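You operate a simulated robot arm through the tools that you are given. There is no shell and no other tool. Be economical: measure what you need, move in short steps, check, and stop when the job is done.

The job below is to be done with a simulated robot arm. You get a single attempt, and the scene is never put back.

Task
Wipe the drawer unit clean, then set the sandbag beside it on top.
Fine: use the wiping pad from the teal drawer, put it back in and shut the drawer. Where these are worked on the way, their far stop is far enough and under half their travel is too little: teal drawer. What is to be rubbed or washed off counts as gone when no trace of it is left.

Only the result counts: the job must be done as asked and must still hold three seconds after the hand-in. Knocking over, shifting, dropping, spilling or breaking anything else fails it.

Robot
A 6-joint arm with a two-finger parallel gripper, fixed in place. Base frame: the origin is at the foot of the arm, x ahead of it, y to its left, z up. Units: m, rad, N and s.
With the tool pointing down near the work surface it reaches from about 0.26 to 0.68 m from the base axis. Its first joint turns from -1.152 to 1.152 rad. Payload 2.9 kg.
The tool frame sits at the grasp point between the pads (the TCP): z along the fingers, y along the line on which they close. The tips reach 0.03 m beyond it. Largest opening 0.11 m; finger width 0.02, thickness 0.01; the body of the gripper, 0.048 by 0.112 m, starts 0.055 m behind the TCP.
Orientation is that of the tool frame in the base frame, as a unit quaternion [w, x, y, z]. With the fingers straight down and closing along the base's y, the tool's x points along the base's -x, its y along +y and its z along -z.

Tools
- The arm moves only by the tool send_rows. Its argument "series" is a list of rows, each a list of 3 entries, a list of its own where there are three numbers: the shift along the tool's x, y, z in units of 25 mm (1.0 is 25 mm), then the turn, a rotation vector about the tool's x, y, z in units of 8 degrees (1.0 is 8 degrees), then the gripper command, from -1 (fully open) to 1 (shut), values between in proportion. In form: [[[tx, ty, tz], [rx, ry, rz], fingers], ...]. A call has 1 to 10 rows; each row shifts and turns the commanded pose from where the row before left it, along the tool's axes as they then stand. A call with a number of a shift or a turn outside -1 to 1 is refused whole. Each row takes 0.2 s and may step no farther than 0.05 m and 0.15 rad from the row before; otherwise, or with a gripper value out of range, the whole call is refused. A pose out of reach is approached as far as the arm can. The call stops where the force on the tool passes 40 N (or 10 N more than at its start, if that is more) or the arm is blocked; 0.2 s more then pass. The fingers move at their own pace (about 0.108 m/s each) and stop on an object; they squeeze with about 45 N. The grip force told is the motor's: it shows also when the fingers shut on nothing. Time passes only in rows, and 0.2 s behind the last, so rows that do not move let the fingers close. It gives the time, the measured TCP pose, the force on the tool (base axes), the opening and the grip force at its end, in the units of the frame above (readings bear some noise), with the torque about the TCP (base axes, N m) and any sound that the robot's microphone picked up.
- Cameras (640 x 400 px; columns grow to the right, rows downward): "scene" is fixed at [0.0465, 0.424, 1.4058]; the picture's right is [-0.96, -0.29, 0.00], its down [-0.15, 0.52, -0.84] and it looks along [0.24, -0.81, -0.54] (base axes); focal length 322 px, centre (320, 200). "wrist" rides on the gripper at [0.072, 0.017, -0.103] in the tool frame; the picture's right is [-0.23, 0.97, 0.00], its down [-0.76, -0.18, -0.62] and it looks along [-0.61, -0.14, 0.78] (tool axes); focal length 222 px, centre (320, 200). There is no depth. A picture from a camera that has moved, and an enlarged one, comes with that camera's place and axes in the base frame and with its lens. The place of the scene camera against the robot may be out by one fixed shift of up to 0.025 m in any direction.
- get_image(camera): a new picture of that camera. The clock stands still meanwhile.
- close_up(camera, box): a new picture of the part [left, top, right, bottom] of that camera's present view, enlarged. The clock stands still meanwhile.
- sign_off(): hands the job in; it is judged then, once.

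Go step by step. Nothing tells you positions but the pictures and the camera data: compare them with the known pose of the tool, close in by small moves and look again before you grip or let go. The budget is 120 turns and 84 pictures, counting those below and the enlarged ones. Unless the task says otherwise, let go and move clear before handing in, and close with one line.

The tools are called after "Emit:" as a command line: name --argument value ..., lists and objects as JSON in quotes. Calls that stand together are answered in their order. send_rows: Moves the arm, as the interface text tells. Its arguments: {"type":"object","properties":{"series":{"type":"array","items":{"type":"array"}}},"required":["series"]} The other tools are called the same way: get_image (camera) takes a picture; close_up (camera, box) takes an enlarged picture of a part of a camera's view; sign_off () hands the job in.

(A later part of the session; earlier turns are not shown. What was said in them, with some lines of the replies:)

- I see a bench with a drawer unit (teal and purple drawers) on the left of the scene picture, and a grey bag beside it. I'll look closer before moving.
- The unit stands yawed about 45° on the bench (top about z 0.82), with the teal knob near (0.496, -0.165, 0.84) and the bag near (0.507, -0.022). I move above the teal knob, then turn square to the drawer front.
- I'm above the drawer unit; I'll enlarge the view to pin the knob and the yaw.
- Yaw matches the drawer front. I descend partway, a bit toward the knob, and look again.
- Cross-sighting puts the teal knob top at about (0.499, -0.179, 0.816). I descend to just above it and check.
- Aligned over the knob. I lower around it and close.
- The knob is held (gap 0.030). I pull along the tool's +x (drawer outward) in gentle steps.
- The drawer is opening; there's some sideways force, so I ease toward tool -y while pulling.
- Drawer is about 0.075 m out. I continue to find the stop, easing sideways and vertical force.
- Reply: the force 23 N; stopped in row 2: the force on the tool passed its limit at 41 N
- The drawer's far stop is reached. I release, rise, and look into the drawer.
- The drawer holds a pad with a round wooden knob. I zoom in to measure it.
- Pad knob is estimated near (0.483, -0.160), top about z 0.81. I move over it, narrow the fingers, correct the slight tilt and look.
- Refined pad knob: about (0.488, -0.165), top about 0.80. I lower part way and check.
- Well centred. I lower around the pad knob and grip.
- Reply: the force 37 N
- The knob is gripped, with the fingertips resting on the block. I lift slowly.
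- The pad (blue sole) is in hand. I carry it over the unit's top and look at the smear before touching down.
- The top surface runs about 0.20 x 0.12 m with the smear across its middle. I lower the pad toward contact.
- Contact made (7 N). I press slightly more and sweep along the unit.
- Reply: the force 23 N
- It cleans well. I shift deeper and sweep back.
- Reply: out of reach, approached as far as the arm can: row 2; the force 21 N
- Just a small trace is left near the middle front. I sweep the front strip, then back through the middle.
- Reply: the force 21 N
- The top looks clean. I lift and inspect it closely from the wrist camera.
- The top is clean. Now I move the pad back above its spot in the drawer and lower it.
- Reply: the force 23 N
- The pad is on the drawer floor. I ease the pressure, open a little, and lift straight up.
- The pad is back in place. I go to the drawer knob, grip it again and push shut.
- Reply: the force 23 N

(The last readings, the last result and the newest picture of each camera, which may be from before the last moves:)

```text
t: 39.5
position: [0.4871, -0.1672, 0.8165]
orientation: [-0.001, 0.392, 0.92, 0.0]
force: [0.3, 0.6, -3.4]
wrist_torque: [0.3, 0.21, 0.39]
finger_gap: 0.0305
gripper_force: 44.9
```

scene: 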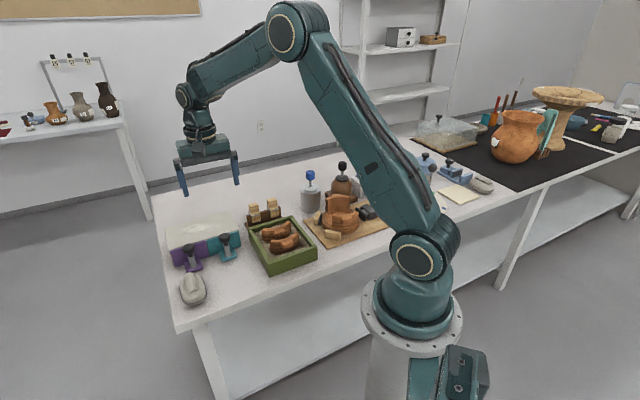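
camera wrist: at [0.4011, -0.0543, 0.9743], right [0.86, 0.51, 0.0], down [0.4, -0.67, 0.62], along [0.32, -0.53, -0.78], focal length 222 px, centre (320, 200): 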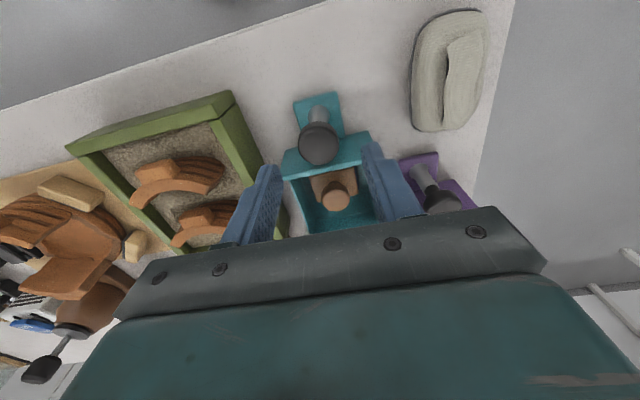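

Emit:
send_rows --series '[[[-0.3, 0.02, 0], [0, 0, 0], 0.9], [[-0.3, 0.02, 0], [0, 0, 0], 0.9], [[-0.2, 0.01, 0], [0, 0, 0], 0.9], [[-0.1, 0, 0], [0, 0, 0], 0.9]]'

Emit:
close_up --camera "scene" --box '[165, 200, 255, 270]'

```text
t: 40.5
position: [0.5021, -0.1807, 0.8159]
orientation: [-0.007, 0.393, 0.92, 0.0]
force: [-6.4, 1.6, 7.3]
wrist_torque: [-0.15, 0.0, -0.01]
finger_gap: 0.0304
gripper_force: 44.8
stopped in row 4: the force on the tool passed its limit at 42 N (the readings are from after the stop); the commanded pose is now the measured one
```

```text
5.71 times, centred on (210, 235) of scene
camera zoom: at [0.0462, 0.4241, 1.4058], right [-0.96, -0.29, 0.0], down [-0.15, 0.52, -0.84], along [0.24, -0.81, -0.54], focal length 1842 px, centre (949, 0)
```

zoom: 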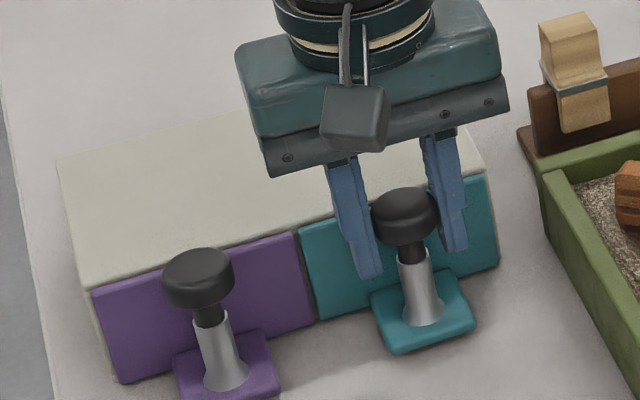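

The drawer is shut against its stop. I release, rise and move toward the bag for a look.

Emit:
send_rows --series '[[[0, 0, 0], [0, 0, 0], 0.3], [[0, 0, 0], [0, 0, 0], 0], [[0, 0, 0], [0, 0, 0], 0], [[0, 0, -0.7], [0, 0, 0], 0], [[0, 0, -0.9], [-0.04, -0.09, 0], 0], [[0, 0, -0.9], [0, 0, 0], -0.5], [[0, 0, -0.9], [0, 0, 0], -1], [[0.9, 0.8, -0.9], [0, 0, 0], -1], [[0.9, 0.8, -0.9], [0, 0, 0], -1]]'

Emit:
get_image --camera "wrist"

Emit:
close_up --camera "scene" --box '[150, 210, 250, 320]'

```text
t: 42.5
position: [0.4995, -0.1197, 0.9451]
orientation: [0.0, 0.392, 0.92, 0.0]
force: [-0.2, 0.5, -0.4]
wrist_torque: [0.0, 0.0, 0.02]
finger_gap: 0.1099
gripper_force: 0.1
```

```text
43 pictures are left
camera wrist: at [0.4609, -0.0557, 1.0485], right [0.86, 0.51, 0.0], down [0.4, -0.67, 0.62], along [0.32, -0.54, -0.78], focal length 222 px, centre (320, 200)
```

wrist: 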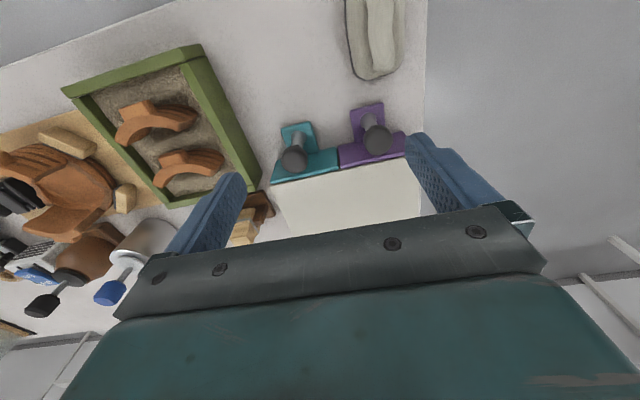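

```text
3.64 times, centred on (200, 265) of scene
camera zoom: at [0.0465, 0.424, 1.4058], right [-0.96, -0.29, 0.0], down [-0.15, 0.52, -0.84], along [0.24, -0.81, -0.54], focal length 1172 px, centre (756, -36)
```

zoom: 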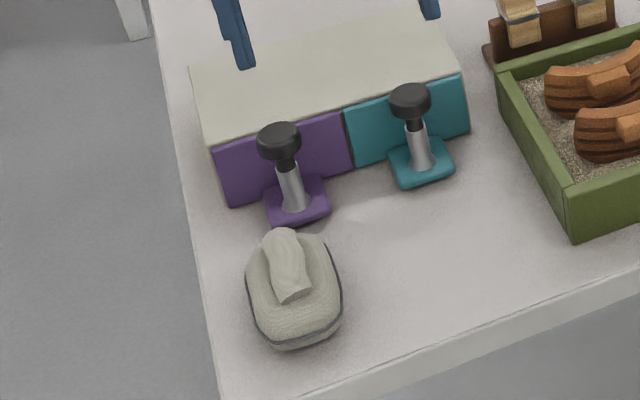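

Unit top is clean and drawer shut. Next I move over the bag to look straight at it.

Emit:
send_rows --series '[[[0.8, 0.9, 0], [0, 0, 0], -1], [[0.8, 0.9, 0], [0, 0, 0], -1], [[0.8, 0.9, 0], [0, 0, 0], -1], [[0, 0, 0], [0, 0, 0], -1]]'

Emit:
get_image --camera "wrist"

```text
t: 43.5
position: [0.5076, -0.0307, 0.9434]
orientation: [0.0, 0.392, 0.92, 0.0]
force: [-0.3, -0.1, 0.4]
wrist_torque: [0.01, 0.0, 0.0]
finger_gap: 0.1102
gripper_force: 0.1
```

```text
41 pictures are left
camera wrist: at [0.4695, 0.0328, 1.0478], right [0.86, 0.51, 0.0], down [0.4, -0.67, 0.62], along [0.32, -0.54, -0.78], focal length 222 px, centre (320, 200)
```

wrist: 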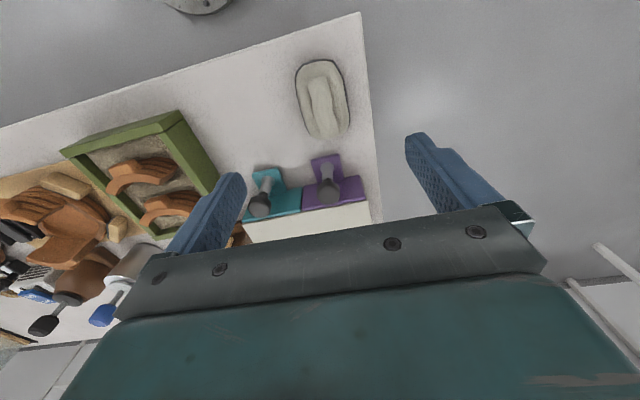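

Emit:
close_up --camera "wrist" --box '[260, 40, 390, 160]'

```text
3.33 times, centred on (325, 100) of wrist
camera zoom: at [0.4695, 0.0328, 1.0478], right [0.86, 0.51, 0.0], down [0.4, -0.67, 0.62], along [0.32, -0.54, -0.78], focal length 740 px, centre (303, 533)
```

zoom: 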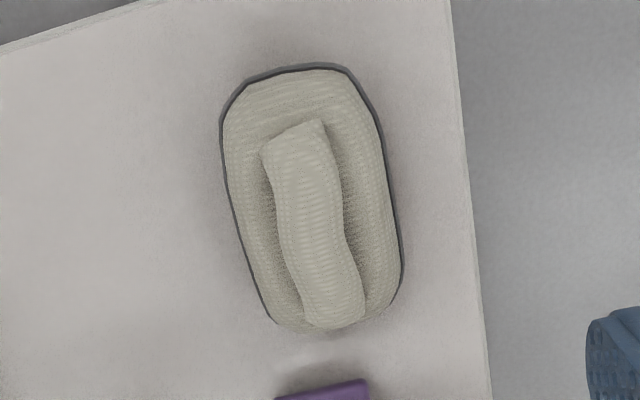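

The bag is about 0.094 x 0.058 m, long axis toward the unit, centred near (0.511, -0.031). I align and descend halfway with fingers wide open.

Emit:
send_rows --series '[[[-0.08, 0.1, 0.8], [0, 0, 0.4], -1], [[0, 0, 0.8], [0, 0, 0], -1], [[0, 0, 0.8], [0, 0, 0], -1], [[0, 0, 0.8], [0, 0, 0], -1]]'

Emit:
get_image --camera "wrist"

Emit:
close_up --camera "scene" --box '[150, 210, 250, 320]'

```text
t: 44.5
position: [0.5105, -0.0308, 0.8661]
orientation: [0.0, 0.418, 0.909, -0.001]
force: [0.1, 0.4, -0.3]
wrist_torque: [0.0, 0.01, -0.03]
finger_gap: 0.1102
gripper_force: 0.2
```

```text
39 pictures are left
camera wrist: at [0.4757, 0.0345, 0.9696], right [0.89, 0.46, 0.0], down [0.36, -0.69, 0.62], along [0.29, -0.55, -0.78], focal length 222 px, centre (320, 200)
```

wrist: 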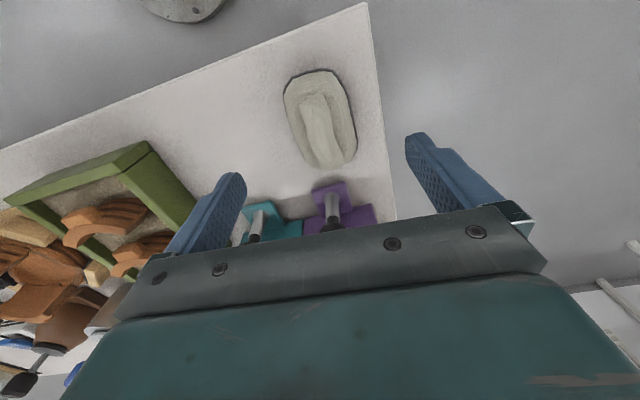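

```text
3.64 times, centred on (200, 265) of scene
camera zoom: at [0.0465, 0.424, 1.4058], right [-0.96, -0.29, 0.0], down [-0.15, 0.52, -0.84], along [0.24, -0.81, -0.54], focal length 1172 px, centre (756, -36)
```

zoom: 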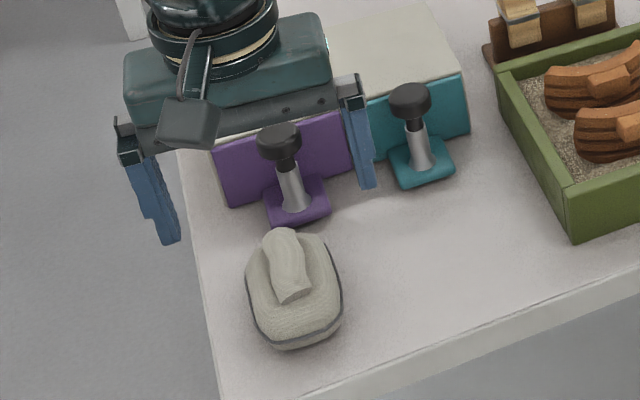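

The bag lies lower than I figured (mid about z 0.71–0.73). I shift slightly and descend further.

Emit:
send_rows --series '[[[-0.3, -0.05, 0.8], [0, 0, 0], -1], [[0, 0, 0.8], [0, 0, 0], -1], [[0, 0, 0.4], [0, 0, 0], -1]]'

Emit:
get_image --camera "wrist"

Emit:
close_up --camera "scene" --box '[150, 210, 250, 320]'

```text
t: 45.3
position: [0.5149, -0.0367, 0.8152]
orientation: [0.0, 0.418, 0.909, 0.0]
force: [0.1, 0.0, -0.4]
wrist_torque: [-0.01, 0.02, -0.01]
finger_gap: 0.1101
gripper_force: 0.0
```

```text
37 pictures are left
camera wrist: at [0.4802, 0.0289, 0.9193], right [0.89, 0.46, 0.0], down [0.36, -0.69, 0.62], along [0.29, -0.55, -0.78], focal length 222 px, centre (320, 200)
```

wrist: 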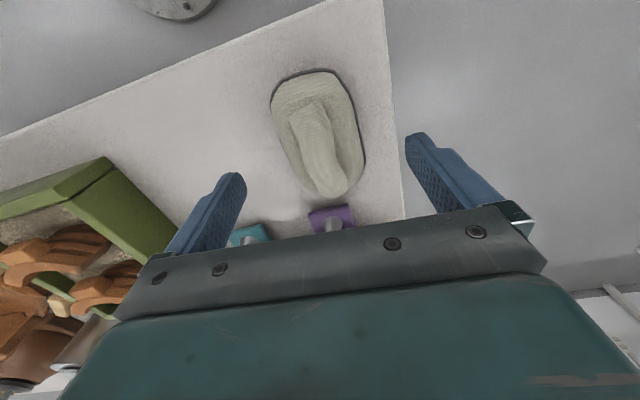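

```text
3.64 times, centred on (200, 265) of scene
camera zoom: at [0.0465, 0.424, 1.4058], right [-0.96, -0.29, 0.0], down [-0.15, 0.52, -0.84], along [0.24, -0.81, -0.54], focal length 1172 px, centre (756, -36)
```

zoom: 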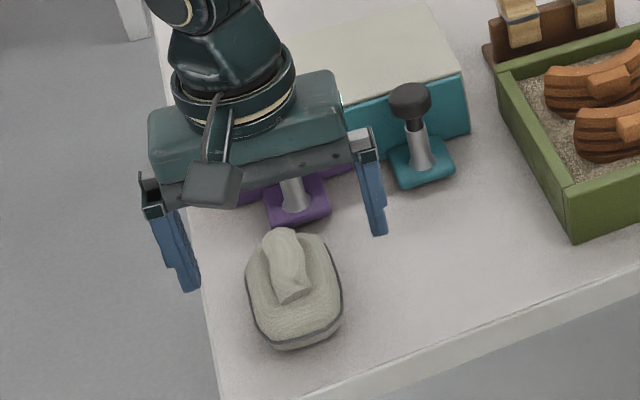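

Bag centre now reads about (0.514, -0.037, 0.73), right under the tool. I lower toward it in steps.

Emit:
send_rows --series '[[[0, 0, 0.8], [0, 0, 0], -1], [[0, 0, 0.8], [0, 0, 0], -1], [[0, 0, 0.6], [0, 0, 0], -1]]'

Emit:
get_image --camera "wrist"

Emit:
close_up --camera "scene" --box '[150, 210, 250, 320]'

```text
t: 46.1
position: [0.5153, -0.0379, 0.7703]
orientation: [0.0, 0.417, 0.909, 0.0]
force: [-4.0, 1.5, 9.5]
wrist_torque: [0.36, -0.29, 0.18]
finger_gap: 0.1087
gripper_force: 0.1
stopped in row 3: the force on the tool passed its limit at 67 N (the readings are from after the stop); the commanded pose is now the measured one
```

```text
35 pictures are left
camera wrist: at [0.4814, 0.0287, 0.8739], right [0.89, 0.46, 0.0], down [0.36, -0.69, 0.62], along [0.29, -0.55, -0.78], focal length 222 px, centre (320, 200)
```

wrist: 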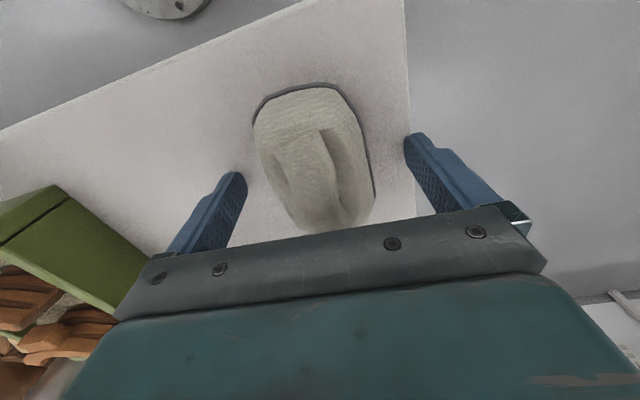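

```text
3.64 times, centred on (200, 265) of scene
camera zoom: at [0.0462, 0.424, 1.4058], right [-0.96, -0.29, 0.0], down [-0.15, 0.52, -0.84], along [0.24, -0.81, -0.54], focal length 1172 px, centre (756, -36)
```

zoom: 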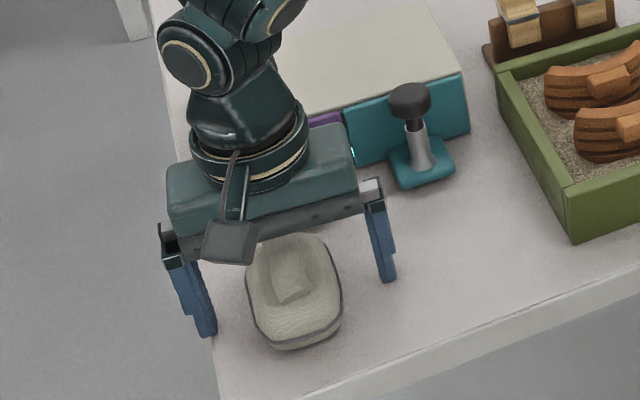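

The tips touched the bench (z about 0.74). I back off 3 mm, shift to the bag's middle and close gently.

Emit:
send_rows --series '[[[0, 0, -0.15], [0, 0, 0], -1], [[0.3, -0.08, 0], [0, 0, 0], -1], [[0, 0, 0], [0, 0, 0], -0.7]]'

Emit:
get_image --camera "wrist"

```text
t: 46.9
position: [0.5101, -0.0332, 0.773]
orientation: [0.0, 0.418, 0.908, -0.001]
force: [-0.3, 0.1, 0.1]
wrist_torque: [0.0, 0.04, -0.02]
finger_gap: 0.0932
gripper_force: 0.1
```

```text
33 pictures are left
camera wrist: at [0.4751, 0.033, 0.8767], right [0.89, 0.46, 0.0], down [0.36, -0.69, 0.62], along [0.29, -0.55, -0.78], focal length 222 px, centre (320, 200)
```

wrist: 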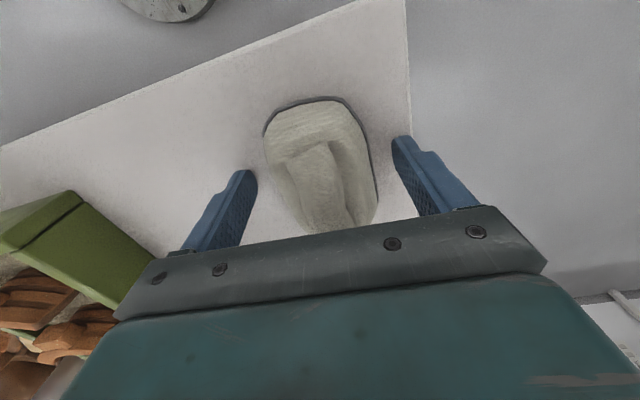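

Nicely centred between the fingers. Closing.

Emit:
send_rows --series '[[[-0.1, 0, 0], [0, 0, 0], -0.4], [[0, 0, 0], [0, 0, 0], -0.1], [[0, 0, 0], [0, 0, 0], 0.3], [[0, 0, 0], [0, 0, 0], 1], [[0, 0, 0], [0, 0, 0], 1], [[0, 0, 0], [0, 0, 0], 1]]'

Emit:
get_image --camera "wrist"

```text
t: 48.3
position: [0.5119, -0.0355, 0.7734]
orientation: [0.0, 0.418, 0.908, 0.0]
force: [1.7, 0.8, 1.9]
wrist_torque: [-0.02, -0.05, 0.03]
finger_gap: 0.0553
gripper_force: 44.8
```

```text
32 pictures are left
camera wrist: at [0.4768, 0.0312, 0.8774], right [0.89, 0.46, 0.0], down [0.36, -0.69, 0.62], along [0.29, -0.55, -0.78], focal length 222 px, centre (320, 200)
```

wrist: 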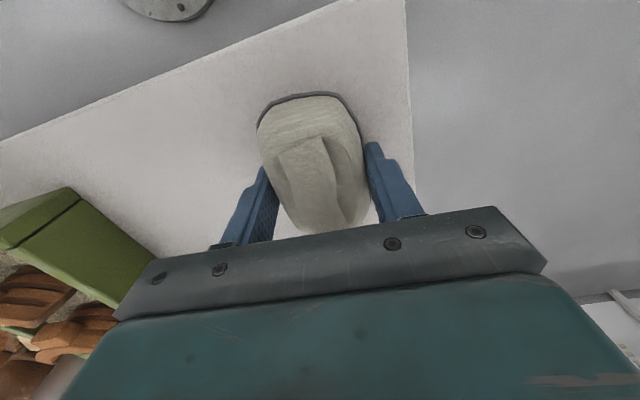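

Gripped with gap 0.055. I lift a little and check that it comes along.

Emit:
send_rows --series '[[[0, 0, -0.3], [0, 0, 0], 1], [[0, 0, -0.6], [0, 0, 0], 1], [[0, 0, -0.6], [0, 0, 0], 1], [[0, 0, 0], [0, 0, 0], 1]]'

Emit:
close_up --camera "scene" --box '[150, 210, 250, 320]'

```text
t: 49.3
position: [0.5102, -0.0356, 0.8111]
orientation: [0.0, 0.418, 0.909, 0.0]
force: [-0.2, -0.5, -2.5]
wrist_torque: [-0.02, 0.04, 0.01]
finger_gap: 0.0554
gripper_force: 44.9
```

```text
3.64 times, centred on (200, 265) of scene
camera zoom: at [0.0465, 0.424, 1.4058], right [-0.96, -0.29, 0.0], down [-0.15, 0.52, -0.84], along [0.24, -0.81, -0.54], focal length 1172 px, centre (756, -36)
```

zoom: 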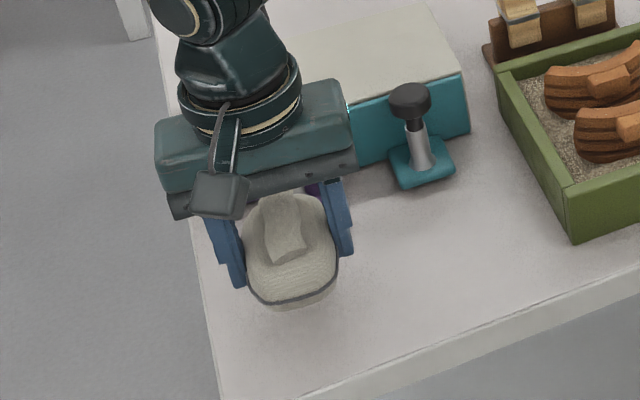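

The bag is held and hangs level. I lift clear of the knobs, square up and carry it over the unit's top.

Emit:
send_rows --series '[[[0, 0, -0.8], [0, 0, 0], 1], [[0, 0, -0.8], [0, 0, 0], 1], [[0, 0, -0.8], [0, 0, 0], 1], [[0, 0, -0.8], [0, 0, 0], 1], [[0, 0, -0.8], [0, 0, 0], 1], [[0, 0, -0.8], [0, 0, -0.4], 1]]'

Emit:
send_rows --series '[[[-0.768, -0.223, 0], [0, 0, 0], 1], [[-0.768, -0.223, 0], [0, 0, 0], 1], [[-0.768, -0.223, 0], [0, 0, 0], 1], [[-0.768, -0.223, 0], [0, 0, 0], 1], [[-0.768, -0.223, 0], [0, 0, 0], 1], [[-0.768, -0.223, 0], [0, 0, 0], 1], [[-0.768, -0.223, 0], [0, 0, 0], 1], [[-0.768, -0.223, 0], [0, 0, 0], 1], [[-0.768, -0.223, 0], [0, 0, 0], 1], [[-0.768, -0.223, 0], [0, 0, 0], 1]]'

Emit:
get_image --camera "wrist"

Emit:
close_up --camera "scene" --box '[150, 170, 270, 290]'

```text
t: 50.7
position: [0.5113, -0.0326, 0.9296]
orientation: [0.0, 0.392, 0.92, 0.0]
force: [0.4, 0.9, -2.4]
wrist_torque: [-0.01, -0.03, 0.0]
finger_gap: 0.0554
gripper_force: 45.1
```

```text
t: 52.9
position: [0.6039, -0.2126, 0.9298]
orientation: [0.0, 0.393, 0.92, 0.0]
force: [-0.3, -0.3, -3.2]
wrist_torque: [0.0, 0.02, 0.01]
finger_gap: 0.0551
gripper_force: 44.7
```

```text
30 pictures are left
camera wrist: at [0.5652, -0.1489, 1.0347], right [0.86, 0.51, 0.0], down [0.4, -0.67, 0.62], along [0.32, -0.54, -0.78], focal length 222 px, centre (320, 200)
```

wrist: 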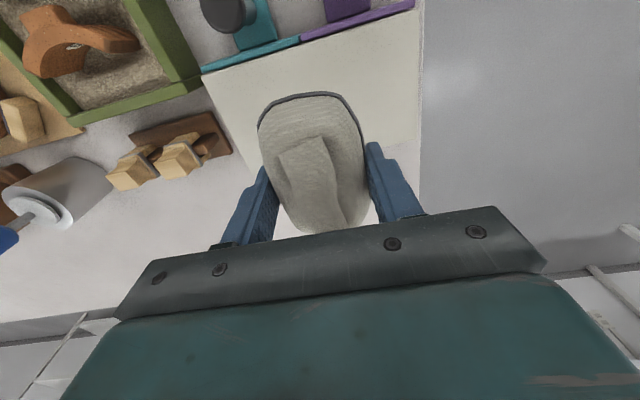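

```text
3.33 times, centred on (210, 230) of scene
camera zoom: at [0.0465, 0.424, 1.4058], right [-0.96, -0.29, 0.0], down [-0.15, 0.52, -0.84], along [0.24, -0.81, -0.54], focal length 1075 px, centre (687, 100)
```

zoom: 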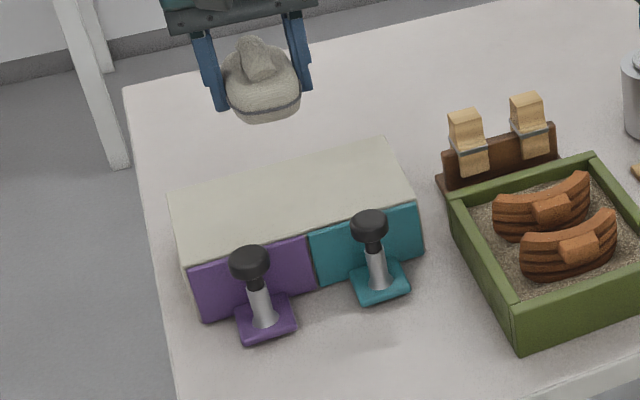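

Centred over the clean top. I lower it, slowing near contact.

Emit:
send_rows --series '[[[0, -0.15, 0.8], [0, 0, 0], 1], [[0, 0, 0.8], [0, 0, 0], 1], [[0, 0, 0.7], [0, 0, 0], 1], [[0, 0, 0.5], [0, 0, 0], 1], [[0, 0, 0.3], [0, 0, 0], 1]]'

Emit:
close_up --camera "scene" --box '[150, 170, 270, 290]'

Emit:
get_image --camera "wrist"

```text
t: 54.1
position: [0.6009, -0.2144, 0.8542]
orientation: [0.0, 0.392, 0.92, 0.0]
force: [0.2, -0.9, -3.2]
wrist_torque: [0.0, -0.03, -0.03]
finger_gap: 0.0547
gripper_force: 45.1
```

```text
3.33 times, centred on (210, 230) of scene
camera zoom: at [0.0466, 0.424, 1.4058], right [-0.96, -0.29, 0.0], down [-0.15, 0.52, -0.84], along [0.24, -0.81, -0.54], focal length 1075 px, centre (687, 100)
```

zoom: 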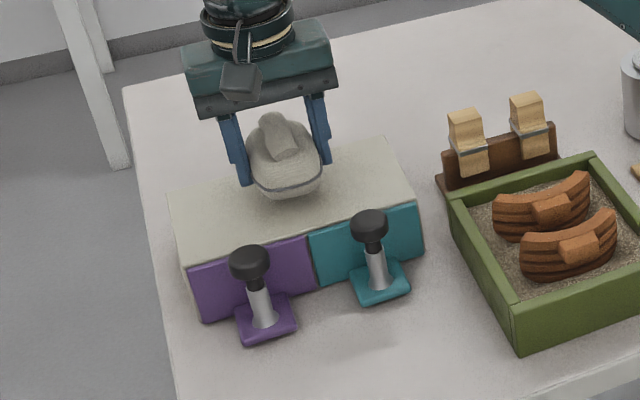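

```text
27 pictures are left
camera wrist: at [0.5631, -0.1505, 0.9573], right [0.86, 0.51, 0.0], down [0.4, -0.67, 0.62], along [0.32, -0.54, -0.78], focal length 222 px, centre (320, 200)
```

wrist: 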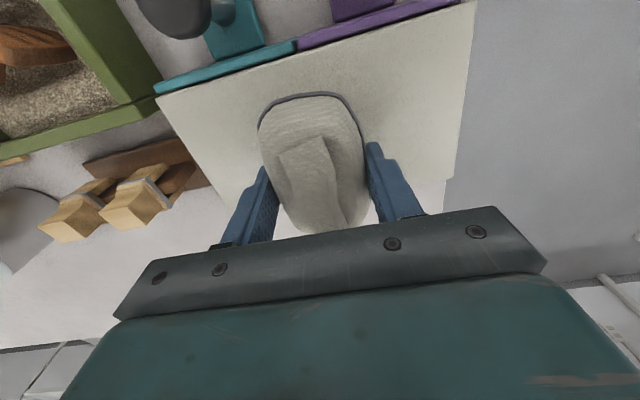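

Emit:
send_rows --series '[[[0, 0, 0.2], [0, 0, 0], 1], [[0, 0, 0.2], [0, 0, 0], 1], [[0, 0, 0.12], [0, 0, 0], 1]]'

```text
t: 54.9
position: [0.6007, -0.2145, 0.8396]
orientation: [0.0, 0.392, 0.92, 0.0]
force: [0.2, 0.3, -3.1]
wrist_torque: [-0.01, -0.01, 0.0]
finger_gap: 0.0549
gripper_force: 45.1
```

Emit:
send_rows --series '[[[0, 0, 0.1], [0, 0, 0], 1], [[0, 0, 0.1], [0, 0, 0], 1]]'

```text
t: 55.5
position: [0.6016, -0.2155, 0.8366]
orientation: [0.001, 0.392, 0.92, -0.001]
force: [-8.7, 4.8, 18.1]
wrist_torque: [0.29, 0.59, -0.02]
finger_gap: 0.0551
gripper_force: 44.9
```

The bag has landed. I ease the pressure, open and lift away.

Emit:
send_rows --series '[[[0, 0, -0.06], [0, 0, 0], 1], [[0, 0, 0], [0, 0, 0], -0.2], [[0, 0, 0], [0, 0, 0], -0.6], [[0, 0, 0], [0, 0, 0], -0.6], [[0, 0, -0.5], [0, 0, 0], -0.6], [[0, 0, -0.8], [0, 0, 0], -0.6], [[0, 0, -0.9], [0, 0, 0], -0.6], [[0, 0, -0.9], [0, 0, 0], -0.6], [[0, 0, -0.9], [0, 0, 0], -0.6]]'

Emit:
get_image --camera "wrist"

Emit:
close_up --camera "scene" --box '[150, 170, 270, 290]'

Emit:
get_image --camera "scene"

```text
t: 57.5
position: [0.6002, -0.2139, 0.9362]
orientation: [-0.001, 0.392, 0.92, 0.001]
force: [0.0, 0.4, 0.2]
wrist_torque: [0.02, -0.02, 0.03]
finger_gap: 0.0878
gripper_force: 0.0
```

```text
26 pictures are left
camera wrist: at [0.5622, -0.1496, 1.04], right [0.86, 0.51, 0.0], down [0.4, -0.67, 0.62], along [0.32, -0.54, -0.78], focal length 222 px, centre (320, 200)
```

wrist: 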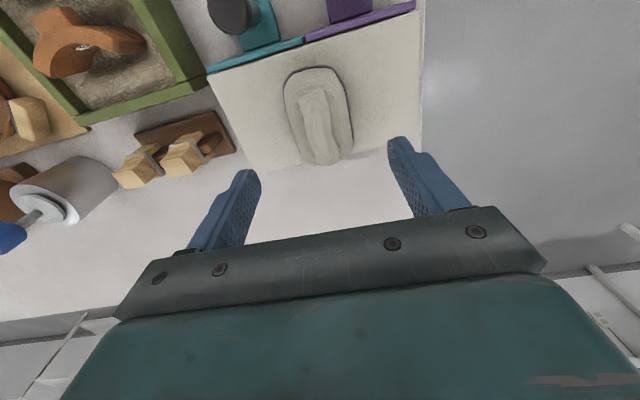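

```text
3.33 times, centred on (210, 230) of scene
camera zoom: at [0.0465, 0.424, 1.4058], right [-0.96, -0.29, 0.0], down [-0.15, 0.52, -0.84], along [0.24, -0.81, -0.54], focal length 1075 px, centre (687, 100)
```

zoom: 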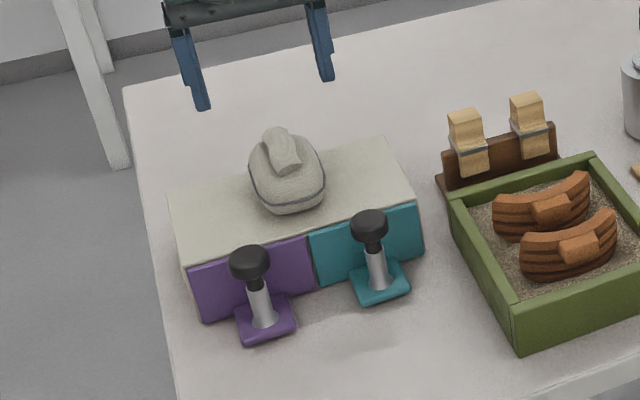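

```text
24 pictures are left
```

scene: 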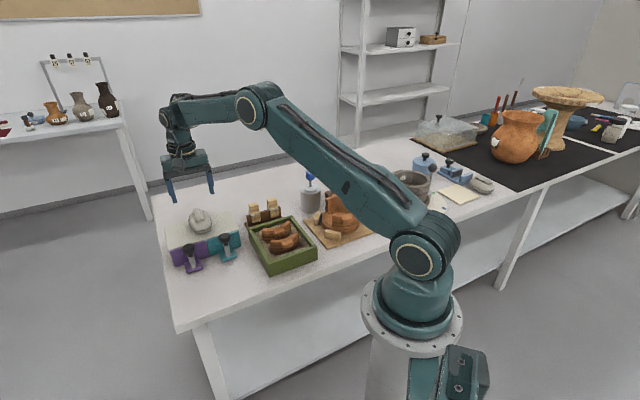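

The bag sits squarely on top. One last close look at the top surface and that the teal front is flush.

Emit:
close_up --camera "wrist" --box '[190, 0, 430, 180]'

Emit:
close_up --camera "scene" --box '[165, 195, 255, 275]'

```text
2.22 times, centred on (310, 90) of wrist
camera zoom: at [0.5622, -0.1496, 1.04], right [0.86, 0.51, 0.0], down [0.4, -0.67, 0.62], along [0.32, -0.54, -0.78], focal length 494 px, centre (342, 444)
```

zoom: 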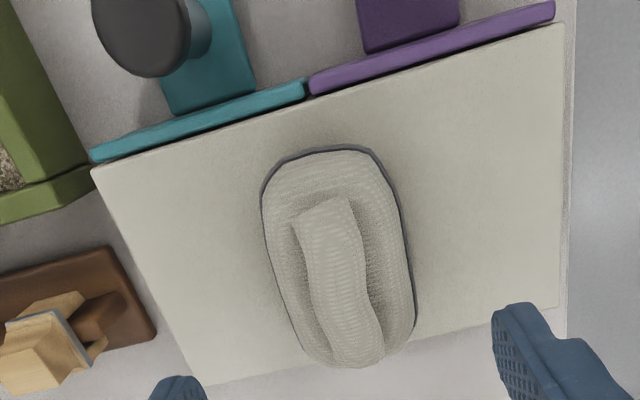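

```text
5.00 times, centred on (210, 235) of scene
camera zoom: at [0.0465, 0.424, 1.4058], right [-0.96, -0.29, 0.0], down [-0.15, 0.52, -0.84], along [0.24, -0.81, -0.54], focal length 1612 px, centre (870, 25)
```

zoom: 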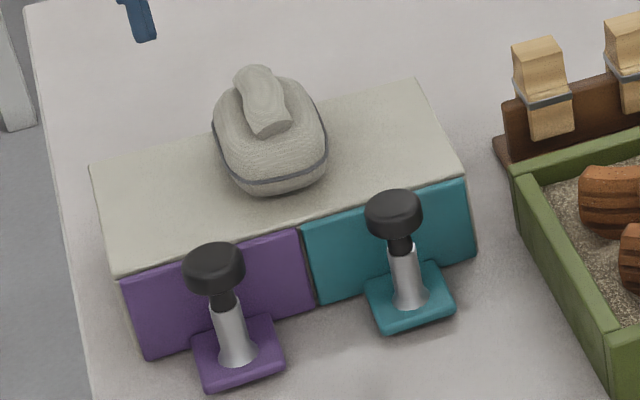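

The top is clean, the teal front is flush and the bag rests on top with the hand clear. I'm handing in.

Emit:
sign_off

```text
The job is handed in.
```

I wiped the drawer unit clean, put the pad back in the teal drawer and shut it, and set the sandbag on top; the job is handed in.
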